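You operate a simulated robot arm through the tools that you are given. There is no shell and no other tool.

You are at the controls of a simulated robot arm. One attempt, no reset.

Task
Put things in order on the top of the wooden counter. At the end: the white teal-banded napkin pack stands on top of the silver slotted drip tray; the beige wafer cup stands where the white teal-banded napkin pack stood; the green wafer cup stands where the purple wafer cup stood; the purple wafer cup stands on top of the pink carton (marked "TOFFEE"); whatever was shut is shut again. Leave all else as you found it, and nothing knocked over.

Only the result counts: the job must be done as asked and must still hold three seconds after the hand-in. Knocking over, shifting, dropping, spilling or breaking anything else fails it. Flat cloth is picked up by pressing the open fingertips on it (5 to 10 N) and closing them slowly along it; thin cloth reads only 2 to 8 mm in the jaws.

Robot
A 5-joint arm with a two-finger parallel gripper, fixed in place. Base frame: the origin is at the foot of the arm, x ahead of it, y to its left, z up; the work surface is at about z = 0. Lengths are in mm, angles in degrees, forces in N, time in s.
With the tool pointing down near the work surface it reaches from about 260 to 600 mm from the base axis. Its first joint turns from -66.0 to 66.0 degrees. The tool tilts only in the upright plane through the base axis and itself; it spins freely about its own axis. Payload 1.57 kg.
The TCP is the grasp point between the finger pads, 30 mm short of the fingertips. In the tool frame z runs along the fingers and y along their closing line. Largest opening 80 mm; finger width 17, thickness 12; the body of the gripper, 40 by 82 mm, starts 80 mm behind the TCP.
Orientation is that of the tool frame in the base frame, as a unit quaternion [w, x, y, z]. With the fingers straight down and closing along the base's y, the tool's x points along the base's -x, its y along +y and its z along -z.

Tools
- The arm moves only by the tool jog_arm. Its argument "plan" is a list of rows, each an object (a shift or turn left out is 0, a gripper value left out holds the last) with "xyz": the shift along the tool's x, y, z in units of 50 mm (1.0 is 50 mm), a list of three; "angular": the turn, a rotation vector about the tool's x, y, z in units of 6 degrees (1.0 is 6 degrees), a list of three. In form: [{"xyz": [tx, ty, tz], "angular": [wx, wy, wz]}, ...]. A call has 1 to 20 rows; each row shifts and turns the commanded pose from where the row before left it, along the tool's axes as they then stand. "fingers" is the opening in per cent of the stroke, from 0 (shut) to 100 (fully open), set as the call begins (left out, the last holds). A call with a number of a shift or a turn outside -1 to 1 is refused whole. Each row takes 0.2 s and may step no farther than 50 mm and 8.6 degrees from the row before; otherwise, or with a gripper value out of range, the whole call is refused. Where a pose cannot be reached the arm comes as near as it can. A force on the tool above 40 N (or 10 N above the force at the start of the call, whichever is more), or a blocked arm, ends the call early, and 0.2 s more pass. Each finger travels about 153 mm/s and halts on what it meets, pressing with about 29 N; the grip force reading is that of the motor and also rises with nothing between the fingers. The clock runs only during rows and for 0.2 s after the last one: add rows that do not move to give the fingers time. It gives the time, the measured TCP pose, the force on the tool (base axes), the opening and the grip force at its end, in the units of the frame above (readings bear some noise), with the torque about the TCP (base axes, N m) and any sound that the robot's microphone picked up.
- Cameras (640 x 400 px; columns grow to the right, rows downward): "scene" is fixed at [13.8, 377.1, 533.5]; the picture's right is [-0.92, -0.38, 0.00], its down [-0.19, 0.46, -0.87] and it looks along [0.33, -0.80, -0.50] (base axes); focal length 313 px, centre (320, 200). "wrist" rides on the gripper at [72, -7, -122] in the tool frame; the picture's right is [0.09, 1.00, 0.00], its down [-0.84, 0.08, -0.54] and it looks along [-0.54, 0.05, 0.84] (tool axes); focal length 238 px, centre (320, 200). There is no depth. A picture from a camera that has moved, and an enlarged one, comes with that camera's place and axes in the base frame and with its lens.
- get_image(camera): a new picture of that camera. The clock stands still meanwhile.
- enlarge(camera, box): a new picture of the part [left, top, right, bottom] of that camera's present view, enlarged. The clock stands still meanwhile.
- hand_in(): hands the job in; it is judged then, once.

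Nothing tells you positions but the pictures and the camera data. Unless the task says otherwise, let go and move clear before handing in.

The tools are called after "Emit:" by a JSON object that holds its "fn" and its "kwargs". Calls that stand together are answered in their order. jog_arm: Moves the arm, as the interface text tells. Its arguments: {"type":"object","properties":{"plan":{"type":"array"},"fingers":{"type":"number"}},"required":["plan"]} The other tools are called the same way: get_image (camera) takes a picture; enlarge (camera, box) takes an enlarged picture of a part of a camera's view; hand_in () hands the job in.

At the start:

```text
time: 0.0
tcp_pos: [255.9, -321.1, 305.1]
orientation: [0.0, 0.0, 1.0, 0.0]
force: [0.0, 0.3, -0.6]
wrist_torque: [0.0, -0.02, 0.0]
opening: 79.9
grasp_force: 0.1
```

scene: 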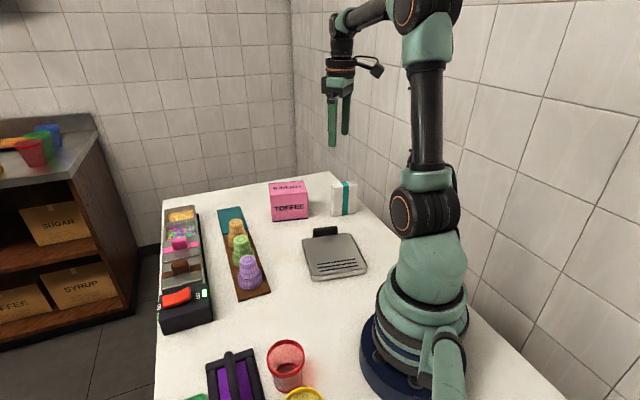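
wrist: 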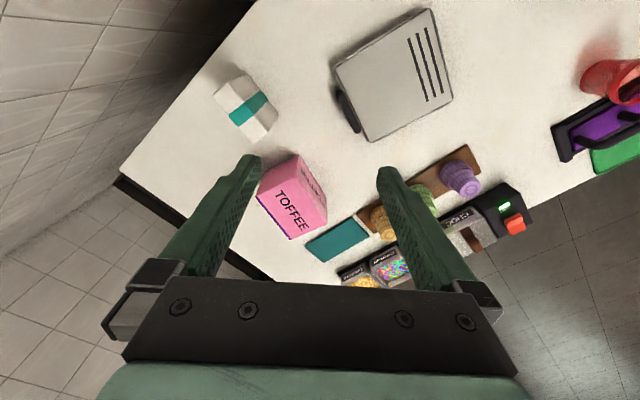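

I see a counter with a topping station, a board with three wafer cups (beige, green, purple), a pink TOFFEE carton, a napkin pack and a silver drip tray. I will look closer before computing positions.

Emit:
{"fn": "enlarge", "kwargs": {"camera": "scene", "box": [150, 160, 390, 310]}}

Emit:
{"fn": "enlarge", "kwargs": {"camera": "scene", "box": [150, 280, 390, 400]}}

Emit:
{"fn": "enlarge", "kwargs": {"camera": "wrist", "box": [180, 0, 640, 290]}}

```text
2.67 times, centred on (270, 235) of scene
camera zoom: at [13.8, 377.1, 533.5], right [-0.92, -0.38, 0.0], down [-0.19, 0.46, -0.87], along [0.33, -0.8, -0.5], focal length 835 px, centre (453, 107)
```

zoom: 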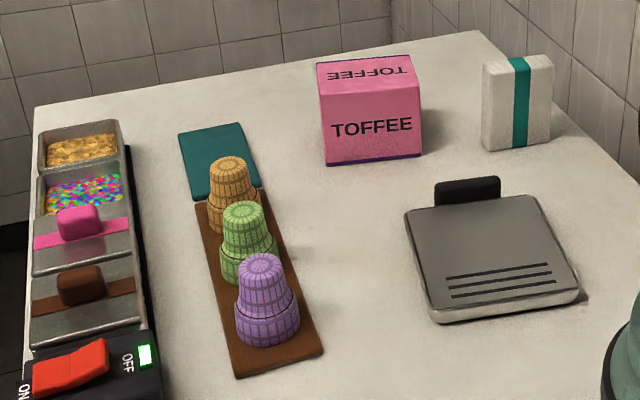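

```text
2.67 times, centred on (270, 340) of scene
camera zoom: at [13.8, 377.1, 533.5], right [-0.92, -0.38, 0.0], down [-0.19, 0.46, -0.87], along [0.33, -0.8, -0.5], focal length 835 px, centre (453, -173)
```

zoom: 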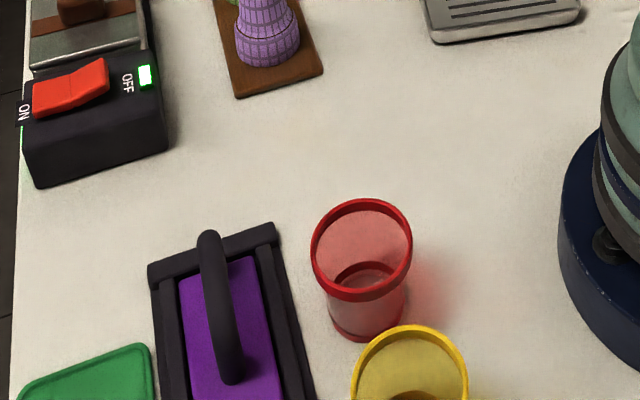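

```text
1.38 times, centred on (410, 145) of wrist
camera zoom: at [183.3, -327.6, 427.2], right [-0.09, 1.0, 0.0], down [0.84, 0.08, 0.54], along [0.54, 0.05, -0.84], focal length 329 px, centre (196, 276)
```

zoom: 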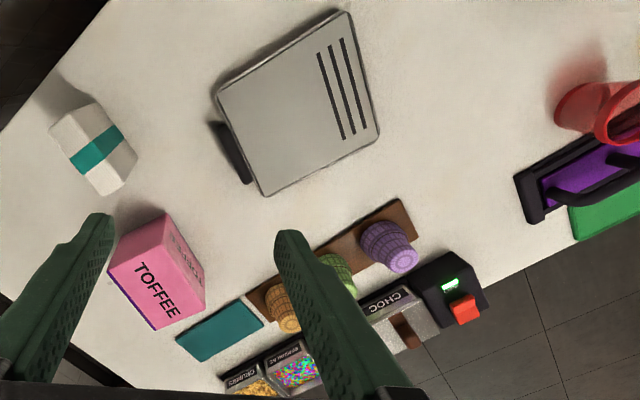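

The napkin pack seems to be near (270, -435), the cups in a diagonal row near (480,-168), (421,-110) and (362,-50). I will move the wrist camera to look at the napkin pack and the carton more directly.

Emit:
{"fn": "jog_arm", "kwargs": {"plan": [{"xyz": [0.573, 0.334, 0]}, {"xyz": [0.573, 0.334, 0]}, {"xyz": [0.573, 0.334, 0]}, {"angular": [0, 0, 0.967]}, {"angular": [0, 0, 0.967]}, {"angular": [0, 0, 0.967]}, {"angular": [0, 0, 0.967]}, {"angular": [0, 0, 0.967]}, {"angular": [0, 0, 0.967]}, {"angular": [0, 0, 0.967]}, {"angular": [0, 0, 0.967]}, {"angular": [0, 0, 0.967]}, {"angular": [0, 0, 0.967]}, {}], "fingers": 100}}

Emit:
{"fn": "get_image", "kwargs": {"camera": "wrist"}}

Emit:
{"fn": "get_image", "kwargs": {"camera": "scene"}}

```text
time: 3.0
tcp_pos: [171.3, -271.5, 304.6]
orientation: [0.0, 0.485, 0.874, 0.0]
force: [0.3, 0.3, 0.6]
wrist_torque: [0.02, -0.02, 0.01]
opening: 79.9
grasp_force: 0.1
```

```text
taken
camera wrist: at [126.0, -213.2, 427.6], right [0.8, 0.6, 0.0], down [0.51, -0.67, 0.54], along [0.33, -0.43, -0.84], focal length 238 px, centre (320, 200)
```

wrist: 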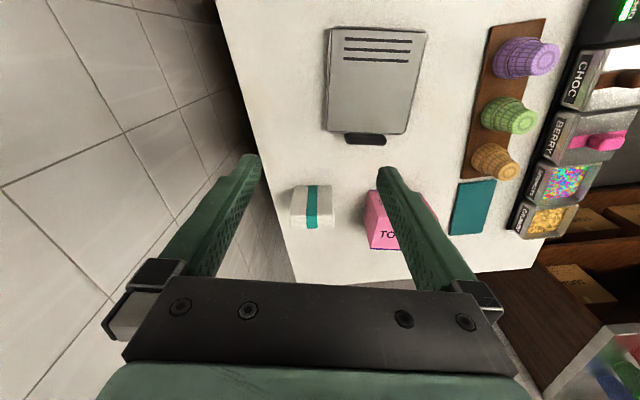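

```text
taken
```

scene: 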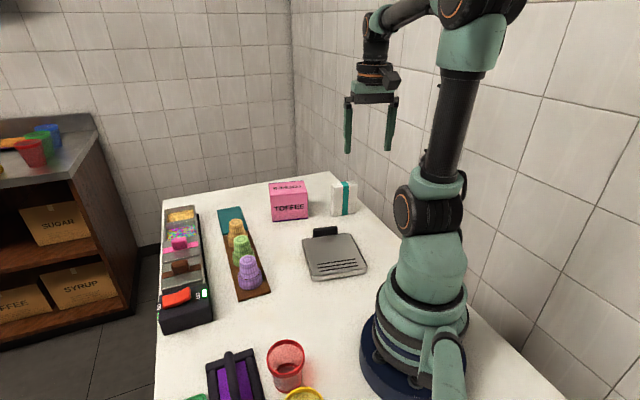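

From here the objects line up well with the wrist camera. I will enlarge the pack, the tray and the cups to measure them.

Emit:
{"fn": "enlarge", "kwargs": {"camera": "wrist", "box": [270, 150, 430, 270]}}

Emit:
{"fn": "enlarge", "kwargs": {"camera": "wrist", "box": [300, 10, 460, 160]}}

Emit:
{"fn": "enlarge", "kwargs": {"camera": "wrist", "box": [430, 0, 640, 250]}}

```text
3.33 times, centred on (350, 210) of wrist
camera zoom: at [126.0, -213.2, 427.6], right [0.8, 0.6, 0.0], down [0.51, -0.67, 0.54], along [0.33, -0.43, -0.84], focal length 794 px, centre (220, 167)
```

zoom: 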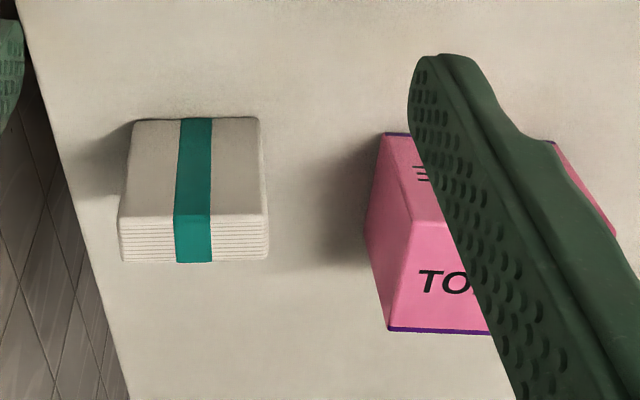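

```text
2.67 times, centred on (380, 85) of wrist
camera zoom: at [126.0, -213.2, 427.6], right [0.8, 0.6, 0.0], down [0.51, -0.67, 0.54], along [0.33, -0.43, -0.84], focal length 636 px, centre (160, 507)
```

zoom: 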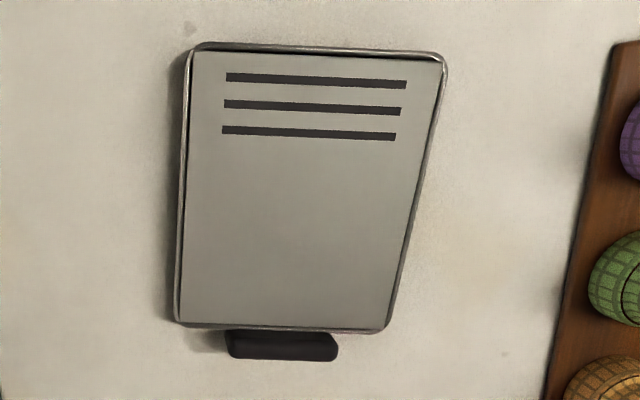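

```text
1.60 times, centred on (535, 125) of wrist
camera zoom: at [126.0, -213.2, 427.6], right [0.8, 0.6, 0.0], down [0.51, -0.67, 0.54], along [0.33, -0.43, -0.84], focal length 381 px, centre (-24, 320)
```

zoom: 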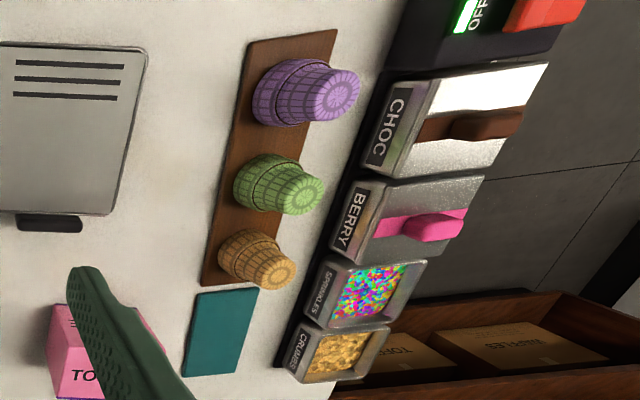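

The pack is a slab standing upright, about 78 wide, 30 thick and 100 tall. Its base centre is near (268,-424) and its width runs at about 38°. The tray centre is near (223,-205). I will turn the tool to close across the pack's thickness and hover above it.

Emit:
{"fn": "jog_arm", "kwargs": {"plan": [{"angular": [0, 0, 0.9964]}, {"angular": [0, 0, 0.9964]}, {"angular": [0, 0, 0.9964]}, {"angular": [0, 0, 0.9964]}, {"angular": [0, 0, 0.9964]}, {"angular": [0, 0, 0.9964]}, {"angular": [0, 0, 0.9964]}, {"angular": [0, 0, 0.9964]}, {"angular": [0, 0, 0.9964]}, {"angular": [0, 0, 0.9964]}, {"angular": [0, 0, 0.9964]}, {"angular": [0, 0, 0.9964]}, {"angular": [0, 0, 0.9964]}, {"angular": [0, 0, 0.9964]}, {"xyz": [-0.093, 0.8985, 0.375]}, {"xyz": [-0.093, 0.8985, 0.375]}, {"xyz": [-0.093, 0.8985, 0.375]}, {"xyz": [-0.093, 0.8985, 0.375]}, {}], "fingers": 100}}

Emit:
{"fn": "get_image", "kwargs": {"camera": "wrist"}}

Emit:
{"fn": "get_image", "kwargs": {"camera": "scene"}}

```text
time: 7.0
tcp_pos: [266.5, -422.3, 232.5]
orientation: [0.0, 0.945, 0.327, 0.001]
force: [0.2, 0.4, 0.0]
wrist_torque: [0.0, 0.0, -0.02]
opening: 80.2
grasp_force: 0.1
```

```text
taken
camera wrist: at [317.8, -371.7, 354.5], right [0.69, -0.72, 0.0], down [-0.61, -0.58, 0.54], along [-0.39, -0.37, -0.84], focal length 238 px, centre (320, 200)
```

wrist: 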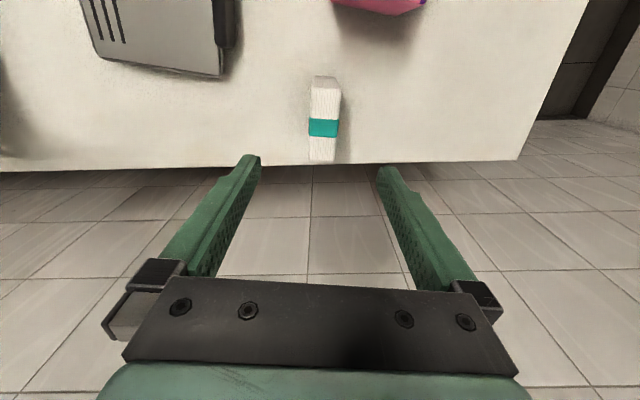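

```text
taken
```

scene: 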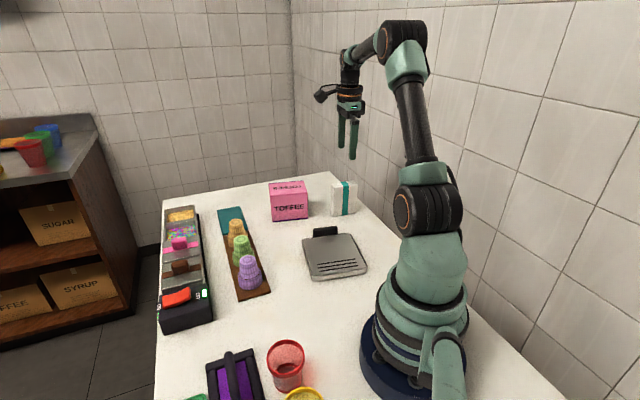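

The pack is between the fingers in this view. I will enlarge it to fix its position and heading.

Emit:
{"fn": "enlarge", "kwargs": {"camera": "wrist", "box": [240, 60, 400, 180]}}

Emit:
{"fn": "enlarge", "kwargs": {"camera": "wrist", "box": [70, 0, 260, 100]}}

```text
3.33 times, centred on (320, 120) of wrist
camera zoom: at [317.8, -371.7, 354.5], right [0.69, -0.72, 0.0], down [-0.61, -0.58, 0.54], along [-0.39, -0.37, -0.84], focal length 794 px, centre (320, 467)
```

zoom: 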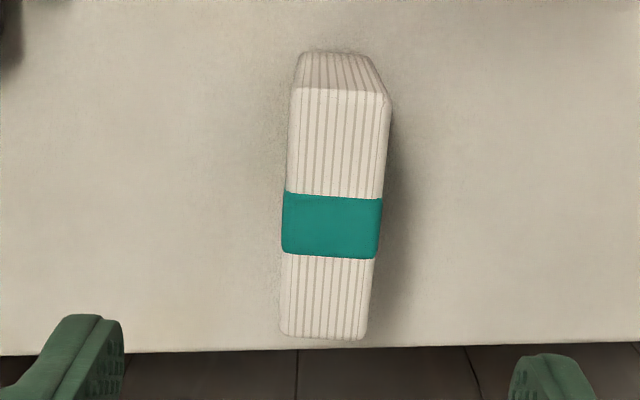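

```text
3.37 times, centred on (165, 50) of wrist
camera zoom: at [317.8, -371.7, 354.5], right [0.69, -0.72, 0.0], down [-0.61, -0.58, 0.54], along [-0.39, -0.37, -0.84], focal length 803 px, centre (842, 705)
```

zoom: 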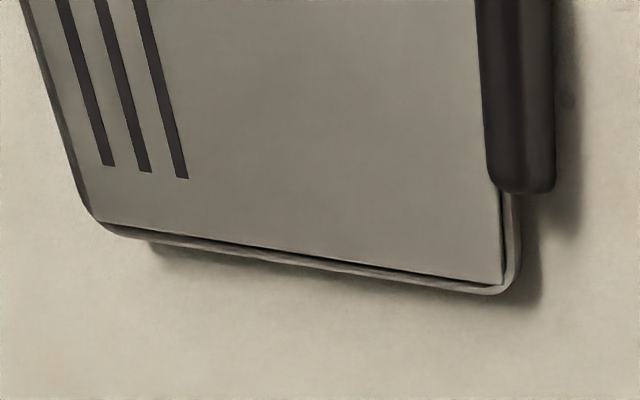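

The pack's top centre comes out at (269.5,-423), height about 105, with the long edge at about 40°. I will centre on it and lower the open fingers around it.

Emit:
{"fn": "jog_arm", "kwargs": {"plan": [{"xyz": [0.03, 0.042, 0], "angular": [0, 0, -0.25]}, {"xyz": [0, 0, 0.5]}, {"xyz": [0, 0, 0.5]}, {"xyz": [0, 0, 0.5]}, {"xyz": [0, 0, 0.5]}, {"xyz": [0, 0, 0.4]}, {"xyz": [0, 0, 0.4]}, {"xyz": [0, 0, 0.35]}, {"xyz": [0, 0, 0.3]}, {}], "fingers": 100}}

Emit:
{"fn": "get_image", "kwargs": {"camera": "wrist"}}

Emit:
{"fn": "enlarge", "kwargs": {"camera": "scene", "box": [260, 100, 420, 220]}}

```text
time: 9.2
tcp_pos: [269.6, -423.7, 57.8]
orientation: [0.0, 0.941, 0.34, 0.0]
force: [1.0, 0.0, 1.4]
wrist_torque: [-0.02, 0.01, 0.01]
opening: 80.0
grasp_force: 0.0
```

```text
taken
camera wrist: at [319.9, -371.8, 179.8], right [0.71, -0.71, 0.0], down [-0.59, -0.59, 0.54], along [-0.38, -0.38, -0.84], focal length 238 px, centre (320, 200)
```

wrist: 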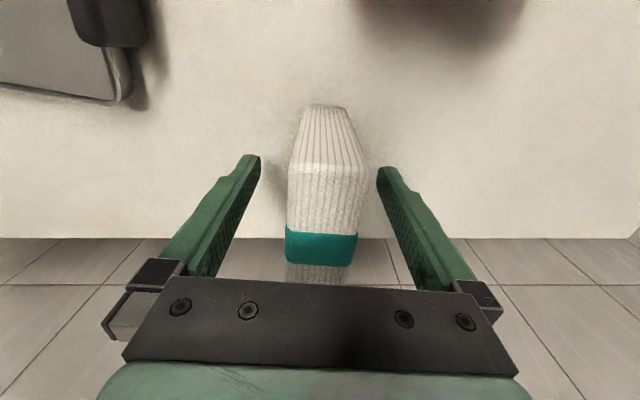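

```text
3.33 times, centred on (340, 160) of scene
camera zoom: at [13.8, 377.1, 533.5], right [-0.92, -0.38, 0.0], down [-0.19, 0.46, -0.87], along [0.33, -0.8, -0.5], focal length 1044 px, centre (253, 333)
```

zoom: 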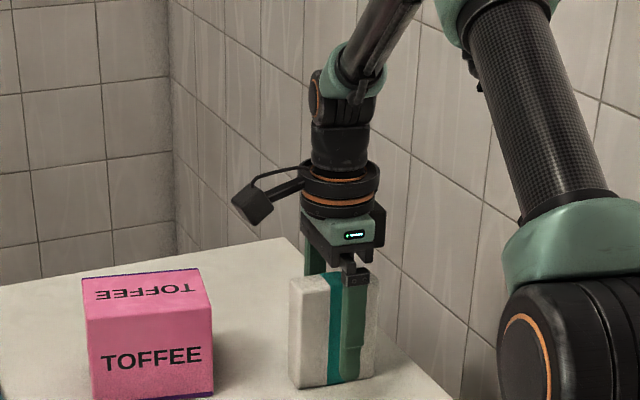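

The pack stands centred between the fingers with the tips clear of the counter. I will close on it.

Emit:
{"fn": "jog_arm", "kwargs": {"plan": [{}, {}, {}, {}], "fingers": 0}}

Emit:
{"fn": "get_image", "kwargs": {"camera": "wrist"}}

```text
time: 10.2
tcp_pos: [268.6, -423.8, 56.6]
orientation: [0.0, 0.94, 0.34, 0.0]
force: [0.1, 0.4, 0.0]
wrist_torque: [-0.01, 0.01, -0.01]
opening: 29.3
grasp_force: 28.8
```

```text
taken
camera wrist: at [319.9, -371.8, 180.0], right [0.71, -0.71, 0.0], down [-0.59, -0.6, 0.54], along [-0.38, -0.38, -0.84], focal length 238 px, centre (320, 200)
```

wrist: 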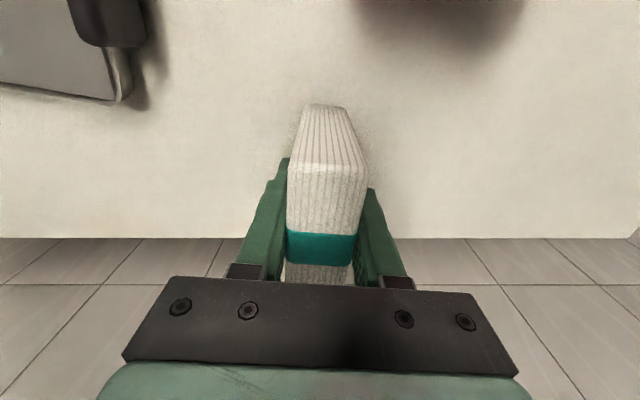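

The pack is gripped at 29 mm with its centre at about (269,-423.5), and that point becomes the beige cup's target. I will lift the pack and carry it over the tray.

Emit:
{"fn": "jog_arm", "kwargs": {"plan": [{"xyz": [0, 0, -0.2]}, {"xyz": [0, 0, -0.4]}, {"xyz": [0, 0, -0.5]}, {"xyz": [0, 0, -0.5]}, {"xyz": [0.261, -0.472, 0]}, {"xyz": [0.261, -0.472, 0]}, {"xyz": [0.261, -0.472, 0]}, {"xyz": [0.261, -0.472, 0]}, {"xyz": [0.261, -0.472, 0]}, {"xyz": [0.261, -0.472, 0]}, {"xyz": [0.261, -0.472, 0]}, {"xyz": [0.261, -0.472, 0]}, {}, {}]}}

Emit:
{"fn": "get_image", "kwargs": {"camera": "wrist"}}

Emit:
{"fn": "get_image", "kwargs": {"camera": "scene"}}

```text
time: 13.2
tcp_pos: [226.7, -211.9, 134.9]
orientation: [0.001, 0.94, 0.341, 0.0]
force: [-0.6, -0.3, 0.5]
wrist_torque: [0.03, -0.04, -0.02]
opening: 29.3
grasp_force: 29.4
```

```text
taken
camera wrist: at [277.6, -159.3, 258.4], right [0.71, -0.71, 0.0], down [-0.59, -0.59, 0.54], along [-0.38, -0.38, -0.84], focal length 238 px, centre (320, 200)
```

wrist: 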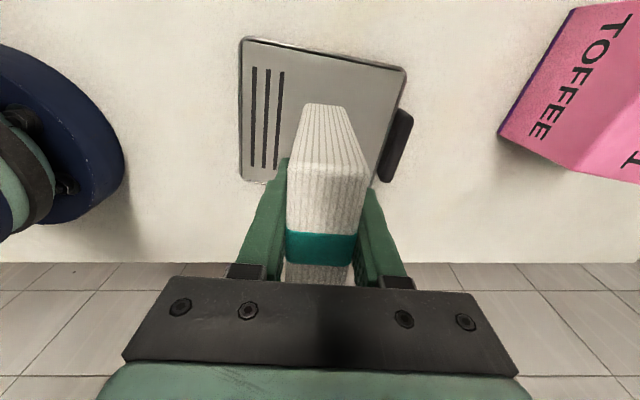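

```text
taken
```

scene: 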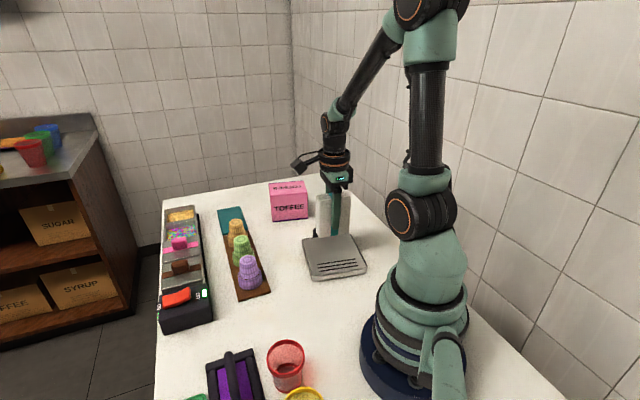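

The pack hangs over the tray with its bottom about 78 above the counter. I will lower it most of the way and then finish in small steps while watching the force.

Emit:
{"fn": "jog_arm", "kwargs": {"plan": [{"xyz": [0, 0, 0.3]}, {"xyz": [0, 0, 0.3]}, {"xyz": [0, 0, 0.25]}, {"xyz": [0, 0, 0.2]}, {}, {}]}}

Emit:
{"fn": "enlarge", "kwargs": {"camera": "scene", "box": [280, 170, 400, 290]}}

Emit:
{"fn": "get_image", "kwargs": {"camera": "wrist"}}

```text
time: 14.6
tcp_pos: [228.6, -211.7, 83.2]
orientation: [-0.001, 0.94, 0.341, 0.0]
force: [0.2, 0.5, -1.3]
wrist_torque: [-0.04, 0.02, 0.01]
opening: 29.2
grasp_force: 28.9
```

```text
3.33 times, centred on (340, 230) of scene
camera zoom: at [13.8, 377.1, 533.5], right [-0.92, -0.38, 0.0], down [-0.19, 0.46, -0.87], along [0.33, -0.8, -0.5], focal length 1044 px, centre (253, 100)
```

zoom: 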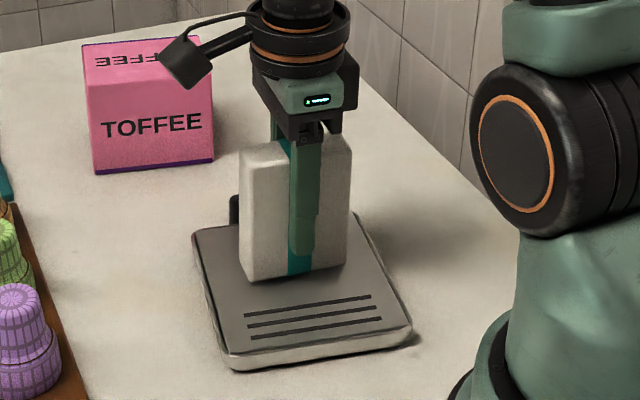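

```text
taken
camera wrist: at [278.5, -160.2, 206.5], right [0.71, -0.71, 0.0], down [-0.59, -0.6, 0.54], along [-0.38, -0.38, -0.84], focal length 238 px, centre (320, 200)
```

wrist: 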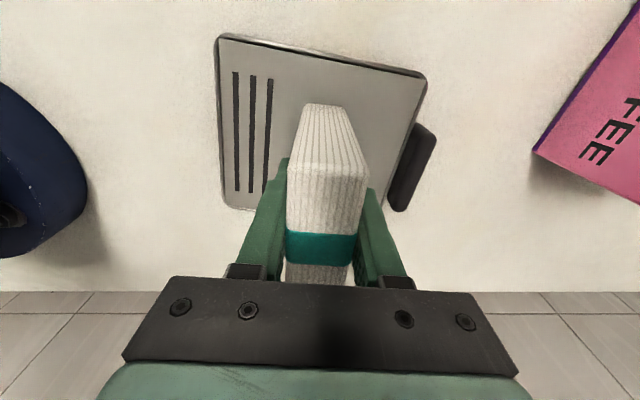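

The pack hovers just above the tray, well inside its edges and clear of the slots. I will lower it in small steps.

Emit:
{"fn": "jog_arm", "kwargs": {"plan": [{"xyz": [0, 0, 0.04]}, {"xyz": [0, 0, 0.04]}, {"xyz": [0, 0, 0.04]}, {}]}}

Emit:
{"fn": "jog_arm", "kwargs": {"plan": [{"xyz": [0, 0, 0.03]}, {"xyz": [0, 0, 0.03]}, {}]}}

```text
time: 15.6
tcp_pos: [227.2, -211.6, 77.6]
orientation: [0.0, 0.94, 0.341, -0.001]
force: [-0.2, 4.2, 10.8]
wrist_torque: [0.18, 0.04, 0.0]
opening: 29.4
grasp_force: 29.0
```

```text
time: 16.4
tcp_pos: [228.6, -212.9, 74.2]
orientation: [0.001, 0.94, 0.341, 0.0]
force: [-2.0, 6.7, 26.0]
wrist_torque: [0.21, 0.23, 0.0]
opening: 29.6
grasp_force: 28.7
```

Contact came at about z=78, and the last step pressed harder than needed (26 N). I will back off slightly and check.

Emit:
{"fn": "jog_arm", "kwargs": {"plan": [{"xyz": [0, 0, -0.03]}, {"xyz": [0, 0, -0.02]}, {}]}}

Emit:
{"fn": "enlarge", "kwargs": {"camera": "scene", "box": [280, 170, 400, 290]}}

Emit:
{"fn": "get_image", "kwargs": {"camera": "wrist"}}

```text
time: 17.2
tcp_pos: [228.7, -213.2, 76.7]
orientation: [-0.001, 0.94, 0.341, 0.0]
force: [-0.5, 0.8, -0.8]
wrist_torque: [0.0, 0.0, 0.02]
opening: 29.2
grasp_force: 29.1
```

```text
3.33 times, centred on (340, 230) of scene
camera zoom: at [13.8, 377.1, 533.5], right [-0.92, -0.38, 0.0], down [-0.19, 0.46, -0.87], along [0.33, -0.8, -0.5], focal length 1044 px, centre (253, 100)
```

zoom: 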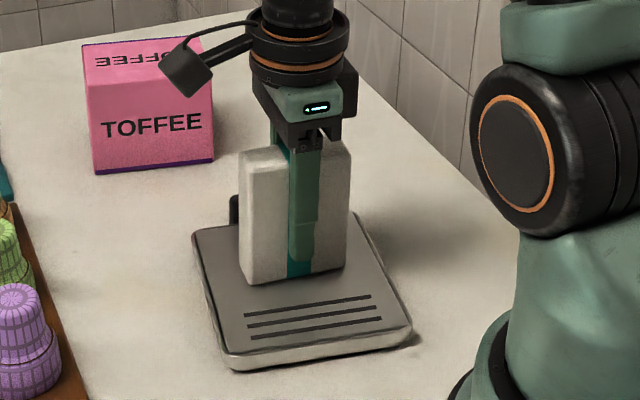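

```text
taken
camera wrist: at [279.2, -161.3, 199.7], right [0.71, -0.71, 0.0], down [-0.59, -0.6, 0.54], along [-0.38, -0.38, -0.84], focal length 238 px, centre (320, 200)
```

wrist: 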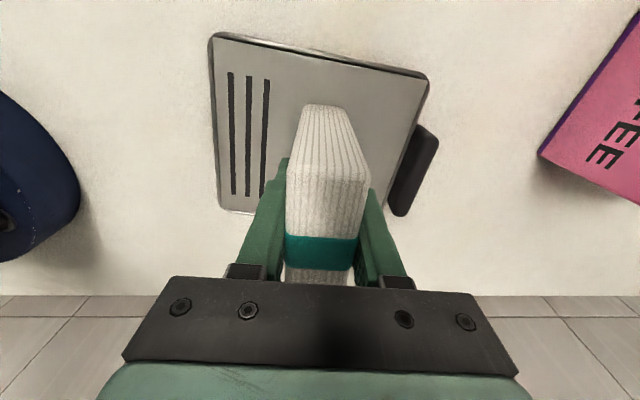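

The force is back to zero and the tray has not moved. I will go down about 1 mm for light contact before releasing.

Emit:
{"fn": "jog_arm", "kwargs": {"plan": [{"xyz": [0, 0, 0.02]}, {}, {}]}}

```text
time: 18.0
tcp_pos: [229.4, -212.6, 77.8]
orientation: [0.0, 0.94, 0.34, 0.001]
force: [-0.2, -0.2, 1.1]
wrist_torque: [-0.02, 0.03, 0.0]
opening: 29.4
grasp_force: 29.2
```

Emit:
{"fn": "jog_arm", "kwargs": {"plan": [{"xyz": [0, 0, 0.02]}, {}, {}]}}

```text
time: 18.8
tcp_pos: [228.7, -213.0, 75.8]
orientation: [0.0, 0.94, 0.34, 0.0]
force: [0.6, -0.4, -0.4]
wrist_torque: [-0.01, 0.0, 0.01]
opening: 29.4
grasp_force: 29.2
```

Emit:
{"fn": "jog_arm", "kwargs": {"plan": [{"xyz": [0, 0, 0.02]}, {}, {}]}}

```text
time: 19.6
tcp_pos: [227.9, -212.7, 75.4]
orientation: [0.0, 0.94, 0.34, -0.001]
force: [-4.3, 4.9, 20.5]
wrist_torque: [0.19, 0.29, -0.03]
opening: 29.0
grasp_force: 29.3
```

Firm contact now, and a stiff one. I will ease up half a millimetre, then open the fingers.

Emit:
{"fn": "jog_arm", "kwargs": {"plan": [{"xyz": [0, 0, -0.012]}, {}, {}]}}

```text
time: 20.4
tcp_pos: [229.0, -212.7, 74.8]
orientation: [0.001, 0.94, 0.34, 0.001]
force: [2.5, 0.6, 10.4]
wrist_torque: [-0.04, 0.0, -0.02]
opening: 29.4
grasp_force: 28.4
```

Emit:
{"fn": "jog_arm", "kwargs": {"plan": [{}, {}, {}, {}], "fingers": 100}}

Emit:
{"fn": "get_image", "kwargs": {"camera": "wrist"}}

Emit:
{"fn": "enlarge", "kwargs": {"camera": "scene", "box": [280, 170, 400, 290]}}

```text
time: 21.4
tcp_pos: [228.0, -212.4, 74.5]
orientation: [0.0, 0.94, 0.34, -0.001]
force: [-0.1, -0.6, 0.6]
wrist_torque: [-0.01, -0.01, 0.0]
opening: 80.2
grasp_force: 0.1
```

```text
taken
camera wrist: at [278.7, -161.5, 197.8], right [0.71, -0.71, 0.0], down [-0.59, -0.6, 0.54], along [-0.38, -0.38, -0.84], focal length 238 px, centre (320, 200)
```

wrist: 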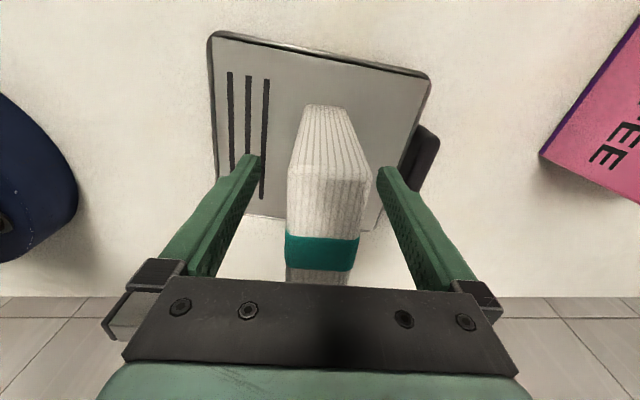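

```text
3.33 times, centred on (340, 230) of scene
camera zoom: at [13.8, 377.1, 533.5], right [-0.92, -0.38, 0.0], down [-0.19, 0.46, -0.87], along [0.33, -0.8, -0.5], focal length 1044 px, centre (253, 100)
```

zoom: 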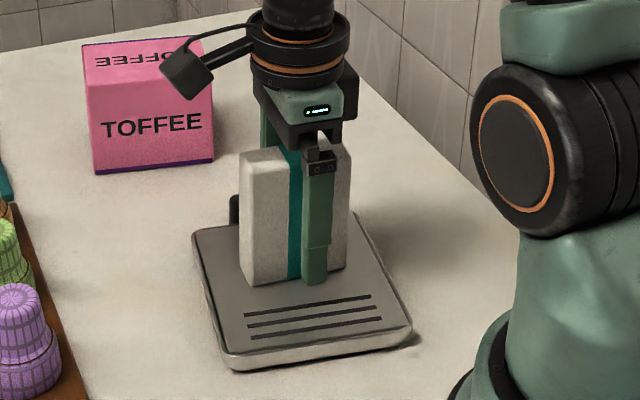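

The pack stands on the tray and the fingers are clear. I will rise straight up and turn the tool toward the cup row's cross direction.

Emit:
{"fn": "jog_arm", "kwargs": {"plan": [{"xyz": [0, 0, -0.3]}, {"xyz": [0, 0, -0.5]}, {"xyz": [0, 0, -0.6]}, {"xyz": [0, 0, -0.6]}, {"xyz": [0, 0, -0.5]}, {"angular": [0, 0, -1]}, {"angular": [0, 0, -1]}, {"angular": [0, 0, -1]}, {"angular": [0, 0, -1]}, {"angular": [0, 0, -1]}, {"angular": [0, 0, -1]}, {"angular": [0, 0, -1]}, {"angular": [0, 0, -1]}, {"angular": [0, 0, -1]}, {"angular": [0, 0, -1]}, {"angular": [0, 0, -1]}, {"angular": [0, 0, -1]}, {"angular": [0, 0, -1]}, {"angular": [0, 0, -1]}, {"angular": [0, 0, -1]}], "fingers": 100}}

Emit:
{"fn": "enlarge", "kwargs": {"camera": "scene", "box": [200, 160, 400, 300]}}

Emit:
{"fn": "get_image", "kwargs": {"camera": "wrist"}}

```text
time: 25.6
tcp_pos: [228.9, -213.7, 200.2]
orientation: [0.0, 0.423, 0.906, 0.0]
force: [0.6, -0.2, 0.9]
wrist_torque: [0.02, -0.02, 0.02]
opening: 79.8
grasp_force: 0.1
```

```text
2.86 times, centred on (300, 230) of scene
camera zoom: at [13.8, 377.1, 533.5], right [-0.92, -0.38, 0.0], down [-0.19, 0.46, -0.87], along [0.33, -0.8, -0.5], focal length 895 px, centre (377, 114)
```

zoom: 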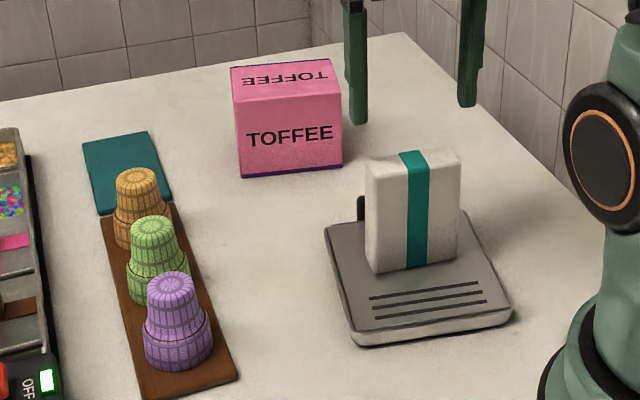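

```text
taken
camera wrist: at [176.8, -161.3, 322.9], right [0.7, 0.71, 0.0], down [0.6, -0.59, 0.54], along [0.38, -0.38, -0.84], focal length 238 px, centre (320, 200)
```

wrist: 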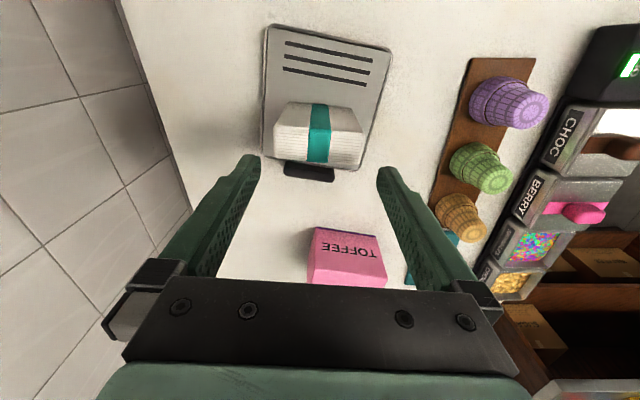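

The pack stands upright on the tray. Next I will hover above the beige cup, with the closing line across the row.

Emit:
{"fn": "jog_arm", "kwargs": {"plan": [{"angular": [0, 0, -1]}, {"xyz": [-0.4254, 0.6074, 0]}, {"xyz": [-0.4254, 0.6074, 0]}, {"xyz": [-0.4254, 0.6074, 0]}, {"xyz": [-0.4254, 0.6074, 0]}, {"xyz": [-0.4254, 0.6074, 0]}, {"xyz": [-0.4254, 0.6074, 0]}, {"xyz": [-0.4254, 0.6074, 0]}, {}, {}], "fingers": 100}}

Emit:
{"fn": "get_image", "kwargs": {"camera": "wrist"}}

Emit:
{"fn": "enlarge", "kwargs": {"camera": "wrist", "box": [240, 0, 400, 140]}}

```text
time: 27.8
tcp_pos: [482.6, -163.4, 201.7]
orientation: [0.0, 0.376, 0.926, 0.0]
force: [0.6, -0.1, 0.2]
wrist_torque: [0.01, -0.02, 0.01]
opening: 80.1
grasp_force: 0.0
```

```text
taken
camera wrist: at [425.1, -118.1, 324.3], right [0.63, 0.78, 0.0], down [0.65, -0.53, 0.54], along [0.42, -0.34, -0.84], focal length 238 px, centre (320, 200)
```

wrist: 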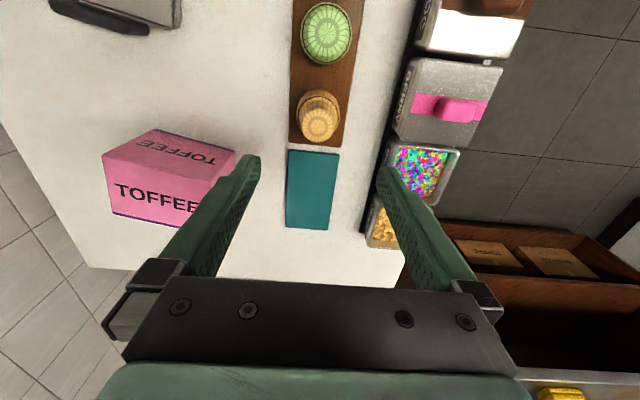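

```text
2.86 times, centred on (320, 70) of wrist
camera zoom: at [425.1, -118.1, 324.3], right [0.63, 0.78, 0.0], down [0.65, -0.53, 0.54], along [0.42, -0.34, -0.84], focal length 681 px, centre (320, 571)
```

zoom: 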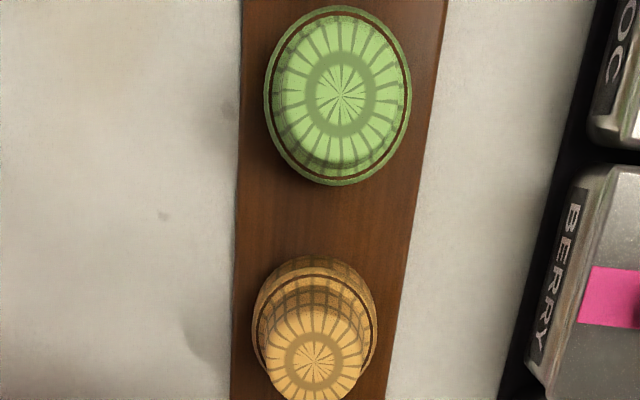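

The beige cup's base centre comes out at about (479,-165), 57 mm across, with its top near z=68. I will centre on it and come down partway, then check.

Emit:
{"fn": "jog_arm", "kwargs": {"plan": [{"xyz": [0.02, -0.056, 0]}, {"xyz": [0, 0, 0.5]}, {"xyz": [0, 0, 0.5]}, {"xyz": [0, 0, 0.5]}, {"xyz": [0, 0, 0.4]}, {}, {}], "fingers": 100}}

Emit:
{"fn": "get_image", "kwargs": {"camera": "wrist"}}

Emit:
{"fn": "enlarge", "kwargs": {"camera": "scene", "box": [150, 140, 330, 300]}}

```text
time: 29.4
tcp_pos: [482.2, -165.9, 104.3]
orientation: [0.0, 0.377, 0.926, -0.001]
force: [0.3, -0.4, -0.2]
wrist_torque: [0.01, 0.03, -0.03]
opening: 80.1
grasp_force: 0.0
```

```text
taken
camera wrist: at [425.7, -120.1, 227.5], right [0.63, 0.78, 0.0], down [0.65, -0.53, 0.54], along [0.42, -0.34, -0.84], focal length 238 px, centre (320, 200)
```

wrist: 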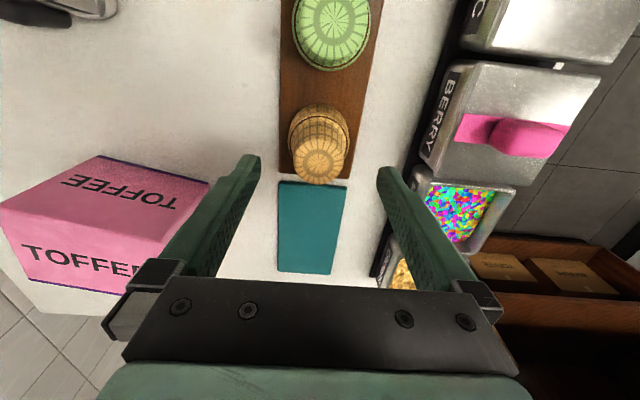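

```text
2.50 times, centred on (240, 220) of scene
camera zoom: at [13.8, 377.1, 533.5], right [-0.92, -0.38, 0.0], down [-0.19, 0.46, -0.87], along [0.33, -0.8, -0.5], focal length 783 px, centre (520, 150)
```

zoom: 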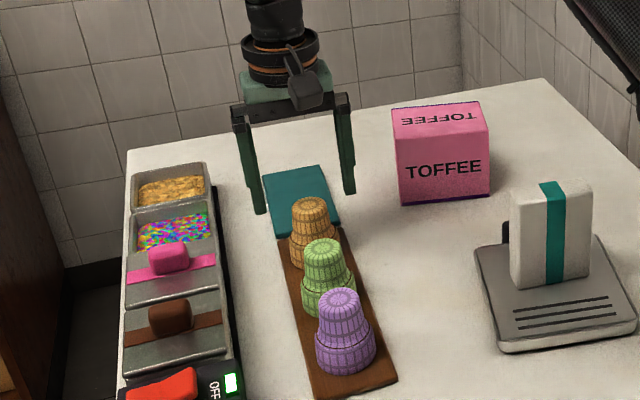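

Emit:
{"fn": "enlarge", "kwargs": {"camera": "wrist", "box": [260, 80, 380, 200]}}

```text
3.33 times, centred on (320, 140) of wrist
camera zoom: at [425.7, -120.1, 227.5], right [0.63, 0.78, 0.0], down [0.65, -0.53, 0.54], along [0.42, -0.34, -0.84], focal length 794 px, centre (320, 400)
```

zoom: 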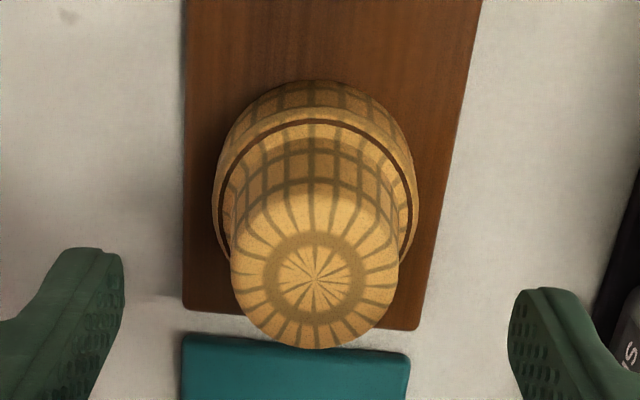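

The cup is centred between the fingers to within a millimetre or two. I will lower to about z=44, which puts the fingertips about 14 above the counter and just above the board.

Emit:
{"fn": "jog_arm", "kwargs": {"plan": [{"xyz": [0.03, -0.015, 0.3]}, {"xyz": [0, 0, 0.3]}, {"xyz": [0, 0, 0.3]}, {"xyz": [0, 0, 0.2]}, {"xyz": [0, 0, 0.1]}, {}, {}], "fingers": 100}}

Emit:
{"fn": "enlarge", "kwargs": {"camera": "scene", "box": [180, 180, 300, 290]}}

Emit:
{"fn": "get_image", "kwargs": {"camera": "wrist"}}

```text
time: 31.0
tcp_pos: [480.2, -163.5, 44.2]
orientation: [0.0, 0.376, 0.927, 0.0]
force: [-0.4, 0.0, -0.7]
wrist_torque: [-0.04, 0.01, 0.03]
opening: 80.2
grasp_force: 0.0
```

```text
3.64 times, centred on (240, 235) of scene
camera zoom: at [13.8, 377.1, 533.5], right [-0.92, -0.38, 0.0], down [-0.19, 0.46, -0.87], along [0.33, -0.8, -0.5], focal length 1138 px, centre (611, 73)
```

zoom: 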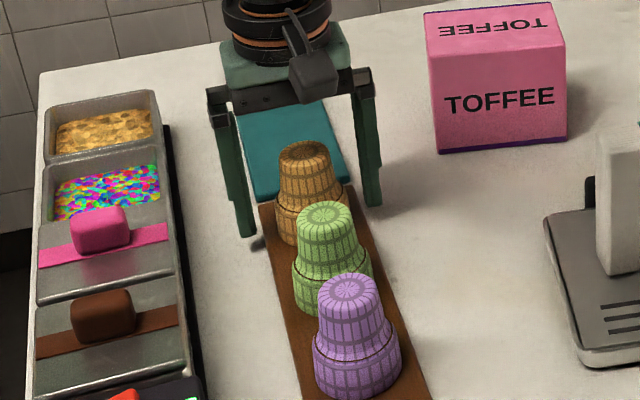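

```text
taken
camera wrist: at [423.7, -118.4, 167.4], right [0.63, 0.78, 0.0], down [0.65, -0.53, 0.54], along [0.42, -0.34, -0.84], focal length 238 px, centre (320, 200)
```

wrist: 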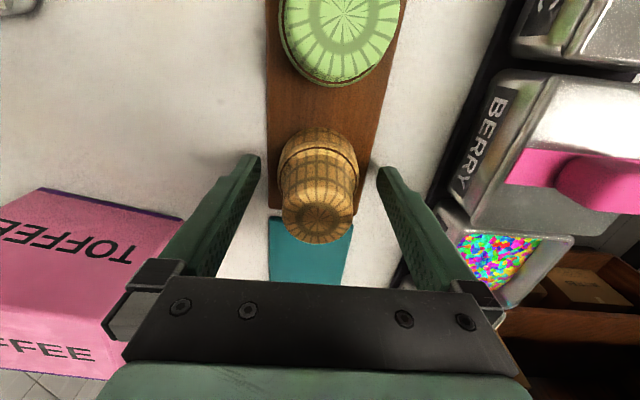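

The tips sit either side of the cup just above the board. I will close gently, starting with a modest target, and read the grip.

Emit:
{"fn": "jog_arm", "kwargs": {"plan": [{}, {}, {}, {}], "fingers": 60}}

Emit:
{"fn": "get_image", "kwargs": {"camera": "wrist"}}

```text
time: 32.0
tcp_pos: [481.1, -165.3, 44.5]
orientation: [0.0, 0.375, 0.927, -0.001]
force: [-0.6, -0.2, 0.7]
wrist_torque: [-0.04, -0.01, 0.0]
opening: 52.0
grasp_force: 14.0
```

```text
taken
camera wrist: at [423.7, -118.4, 167.5], right [0.63, 0.78, 0.0], down [0.65, -0.53, 0.54], along [0.42, -0.34, -0.84], focal length 238 px, centre (320, 200)
```

wrist: 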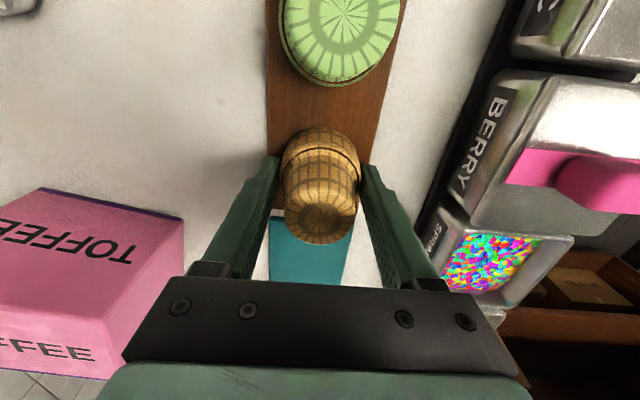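

The cup is held at 52 mm with 14 N. I will add a little grip, then lift and check that it comes along.

Emit:
{"fn": "jog_arm", "kwargs": {"plan": [{}, {}, {"xyz": [0, 0, -0.1]}, {"xyz": [0, 0, -0.2]}, {"xyz": [0, 0, -0.3]}, {"xyz": [0, 0, -0.4]}, {}, {}], "fingers": 56}}

Emit:
{"fn": "get_image", "kwargs": {"camera": "wrist"}}

Emit:
{"fn": "enlarge", "kwargs": {"camera": "scene", "box": [180, 160, 300, 290]}}

```text
time: 33.8
tcp_pos: [478.8, -164.9, 94.9]
orientation: [0.0, 0.376, 0.927, 0.0]
force: [0.2, -0.1, 0.0]
wrist_torque: [0.01, 0.01, 0.03]
opening: 51.8
grasp_force: 14.1
```

```text
taken
camera wrist: at [422.4, -118.6, 218.6], right [0.63, 0.78, 0.0], down [0.65, -0.53, 0.54], along [0.42, -0.34, -0.84], focal length 238 px, centre (320, 200)
```

wrist: 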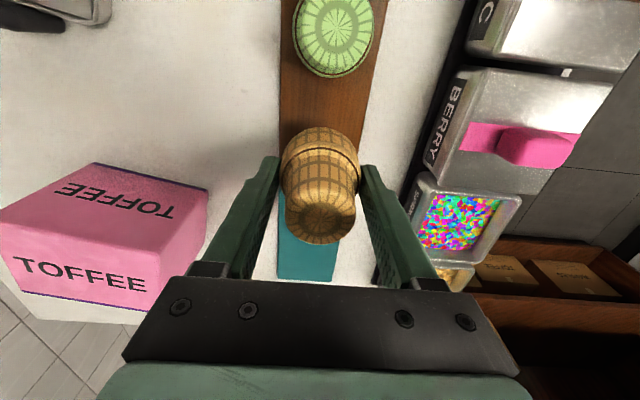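

```text
3.08 times, centred on (240, 225) of scene
camera zoom: at [13.8, 377.1, 533.5], right [-0.92, -0.38, 0.0], down [-0.19, 0.46, -0.87], along [0.33, -0.8, -0.5], focal length 963 px, centre (566, 123)
```

zoom: 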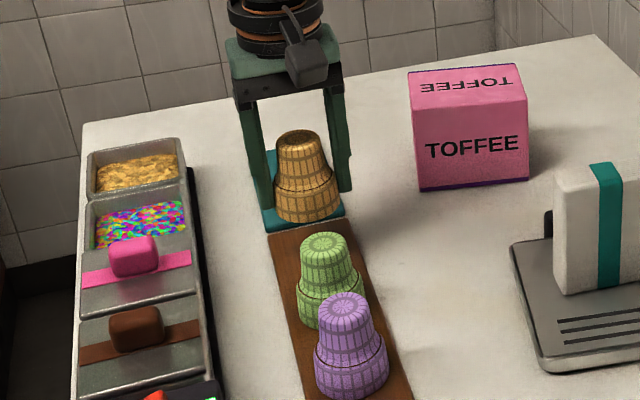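

The cup came up upright and centred in the grip. I will raise it above the carton's height and carry it across to the pack's old spot.

Emit:
{"fn": "jog_arm", "kwargs": {"plan": [{"xyz": [0, 0, -0.4]}, {"xyz": [0, 0, -0.5]}, {"xyz": [0, 0, -0.4]}, {"xyz": [-0.0298, -0.3314, 0]}, {"xyz": [-0.0596, -0.6628, 0]}, {"xyz": [-0.0596, -0.6628, 0]}, {"xyz": [-0.0596, -0.6628, 0]}, {"xyz": [-0.0596, -0.6628, 0]}, {"xyz": [-0.0596, -0.6628, 0]}, {"xyz": [-0.0596, -0.6628, 0]}, {"xyz": [-0.0596, -0.6628, 0]}, {"xyz": [-0.0596, -0.6628, 0]}, {"xyz": [-0.0596, -0.6628, 0]}, {"xyz": [-0.0298, -0.3314, 0]}, {}, {}]}}

Emit:
{"fn": "get_image", "kwargs": {"camera": "wrist"}}

Emit:
{"fn": "get_image", "kwargs": {"camera": "scene"}}

```text
time: 37.2
tcp_pos: [269.2, -424.2, 160.1]
orientation: [0.0, 0.376, 0.927, 0.0]
force: [0.2, -0.2, 0.2]
wrist_torque: [0.01, -0.02, -0.01]
opening: 52.1
grasp_force: 13.5
```

```text
taken
camera wrist: at [212.6, -376.8, 283.1], right [0.63, 0.78, 0.0], down [0.65, -0.53, 0.54], along [0.42, -0.34, -0.84], focal length 238 px, centre (320, 200)
```

wrist: 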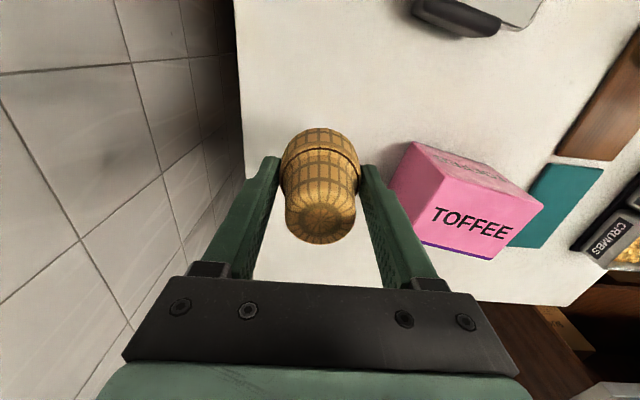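

```text
taken
```

scene: 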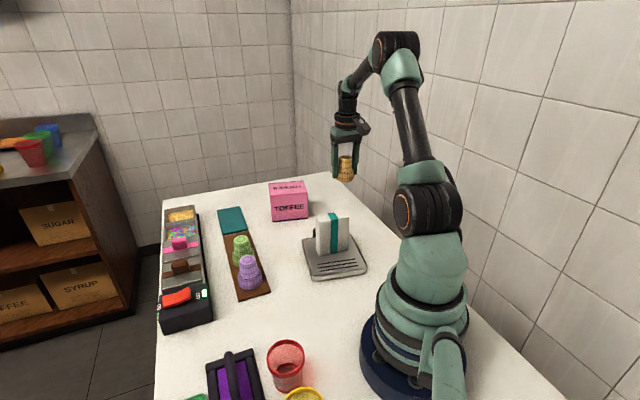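

The cup hangs over the pack's old spot, clear of the carton. I will lower it, finishing slowly until it touches down.

Emit:
{"fn": "jog_arm", "kwargs": {"plan": [{"xyz": [0, 0, 0.4]}, {"xyz": [0, 0, 0.5]}, {"xyz": [0, 0, 0.5]}, {"xyz": [0, 0, 0.4]}, {"xyz": [0, 0, 0.3]}, {"xyz": [0, 0, 0.15]}, {}, {}]}}

Emit:
{"fn": "enlarge", "kwargs": {"camera": "scene", "box": [260, 120, 400, 240]}}

```text
time: 39.0
tcp_pos: [270.4, -422.1, 48.5]
orientation: [0.0, 0.376, 0.927, 0.0]
force: [0.0, 0.2, -0.3]
wrist_torque: [0.01, -0.02, 0.0]
opening: 52.2
grasp_force: 13.9
```

```text
3.33 times, centred on (330, 180) of scene
camera zoom: at [13.8, 377.1, 533.5], right [-0.92, -0.38, 0.0], down [-0.19, 0.46, -0.87], along [0.33, -0.8, -0.5], focal length 1044 px, centre (287, 267)
```

zoom: 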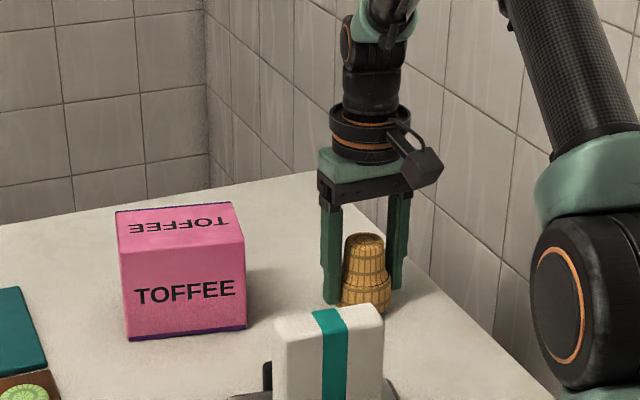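

Emit:
{"fn": "jog_arm", "kwargs": {"plan": [{"xyz": [0, 0, 0.04]}, {"xyz": [0, 0, 0.04]}, {}, {}]}}

Emit:
{"fn": "jog_arm", "kwargs": {"plan": [{"xyz": [0, 0, 0.03]}, {}, {}]}}

```text
time: 40.0
tcp_pos: [269.8, -423.6, 42.8]
orientation: [0.0, 0.376, 0.927, 0.0]
force: [0.0, 0.0, 0.0]
wrist_torque: [-0.02, 0.0, 0.0]
opening: 52.0
grasp_force: 14.1
```

```text
time: 40.8
tcp_pos: [270.4, -424.0, 42.7]
orientation: [0.0, 0.376, 0.926, 0.0]
force: [0.5, -0.7, -0.7]
wrist_torque: [0.01, -0.01, 0.02]
opening: 52.0
grasp_force: 14.0
```

Emit:
{"fn": "jog_arm", "kwargs": {"plan": [{"xyz": [0, 0, 0.03]}, {}, {}]}}

Emit:
{"fn": "jog_arm", "kwargs": {"plan": [{"xyz": [0, 0, 0.02]}, {}, {}]}}

```text
time: 41.6
tcp_pos: [269.3, -422.8, 41.4]
orientation: [0.0, 0.376, 0.927, -0.001]
force: [-0.4, -0.3, -0.6]
wrist_torque: [-0.02, -0.01, 0.02]
opening: 52.1
grasp_force: 13.7
```

```text
time: 42.4
tcp_pos: [270.3, -422.7, 39.0]
orientation: [0.0, 0.376, 0.927, 0.0]
force: [0.5, 0.1, 0.4]
wrist_torque: [0.01, 0.02, 0.0]
opening: 52.0
grasp_force: 14.7
```

Emit:
{"fn": "jog_arm", "kwargs": {"plan": [{"xyz": [0, 0, 0.02]}, {}, {}]}}

Emit:
{"fn": "enlarge", "kwargs": {"camera": "scene", "box": [310, 160, 390, 220]}}

```text
time: 43.2
tcp_pos: [269.6, -423.3, 39.1]
orientation: [-0.001, 0.376, 0.926, 0.0]
force: [-0.4, 1.3, -0.8]
wrist_torque: [0.02, -0.03, -0.01]
opening: 52.0
grasp_force: 13.9
```

```text
6.67 times, centred on (350, 190) of scene
camera zoom: at [13.8, 377.1, 533.5], right [-0.92, -0.38, 0.0], down [-0.19, 0.46, -0.87], along [0.33, -0.8, -0.5], focal length 2087 px, centre (120, 267)
```

zoom: 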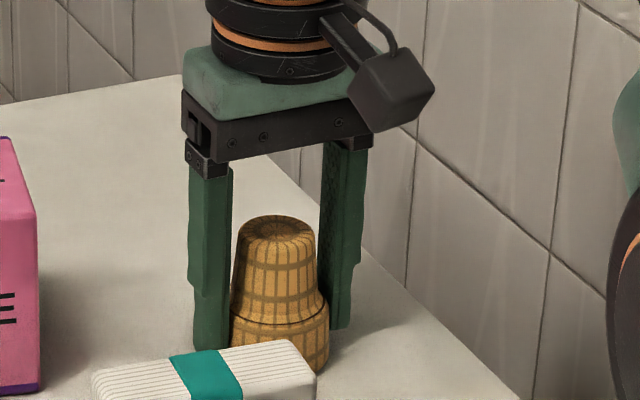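

Emit:
{"fn": "jog_arm", "kwargs": {"plan": [{"xyz": [0, 0, 0.02]}, {}, {}]}}

Emit:
{"fn": "jog_arm", "kwargs": {"plan": [{"xyz": [0, 0, 0.02]}, {}, {}]}}

```text
time: 44.0
tcp_pos: [269.5, -423.1, 37.6]
orientation: [0.0, 0.376, 0.926, 0.0]
force: [0.0, -1.2, 0.2]
wrist_torque: [0.01, -0.01, 0.04]
opening: 52.4
grasp_force: 13.9
```

```text
time: 44.8
tcp_pos: [270.3, -422.1, 35.5]
orientation: [0.001, 0.376, 0.927, 0.0]
force: [0.5, 0.6, 2.2]
wrist_torque: [0.06, -0.06, -0.01]
opening: 52.0
grasp_force: 14.2
```

First touch shows in the force and torque readings, so the cup is on the counter. I will release it.

Emit:
{"fn": "jog_arm", "kwargs": {"plan": [{}, {}, {}], "fingers": 100}}

Emit:
{"fn": "get_image", "kwargs": {"camera": "wrist"}}

Emit:
{"fn": "enlarge", "kwargs": {"camera": "scene", "box": [310, 160, 390, 220]}}

```text
time: 45.6
tcp_pos: [269.5, -422.8, 35.6]
orientation: [0.0, 0.376, 0.927, 0.0]
force: [-0.3, 0.0, -0.4]
wrist_torque: [0.04, -0.04, -0.02]
opening: 80.0
grasp_force: 0.1
```

```text
taken
camera wrist: at [213.5, -376.6, 159.3], right [0.63, 0.78, 0.0], down [0.65, -0.53, 0.54], along [0.42, -0.34, -0.84], focal length 238 px, centre (320, 200)
```

wrist: 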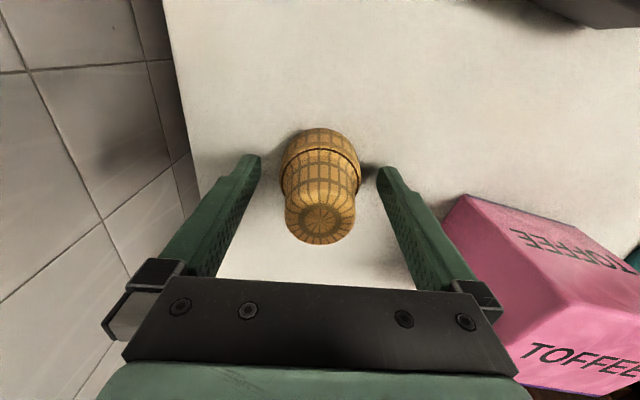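

```text
6.67 times, centred on (350, 190) of scene
camera zoom: at [13.8, 377.1, 533.5], right [-0.92, -0.38, 0.0], down [-0.19, 0.46, -0.87], along [0.33, -0.8, -0.5], focal length 2087 px, centre (120, 267)
```

zoom: 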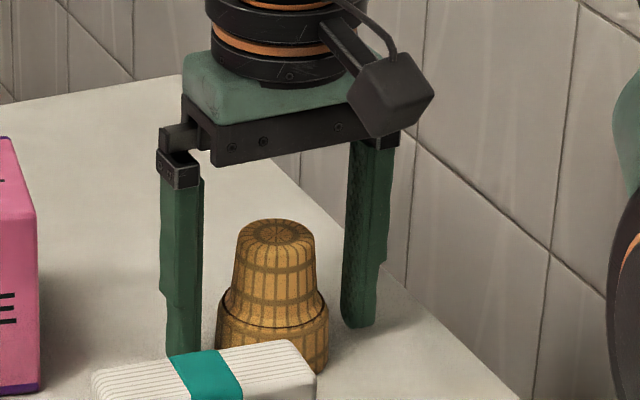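

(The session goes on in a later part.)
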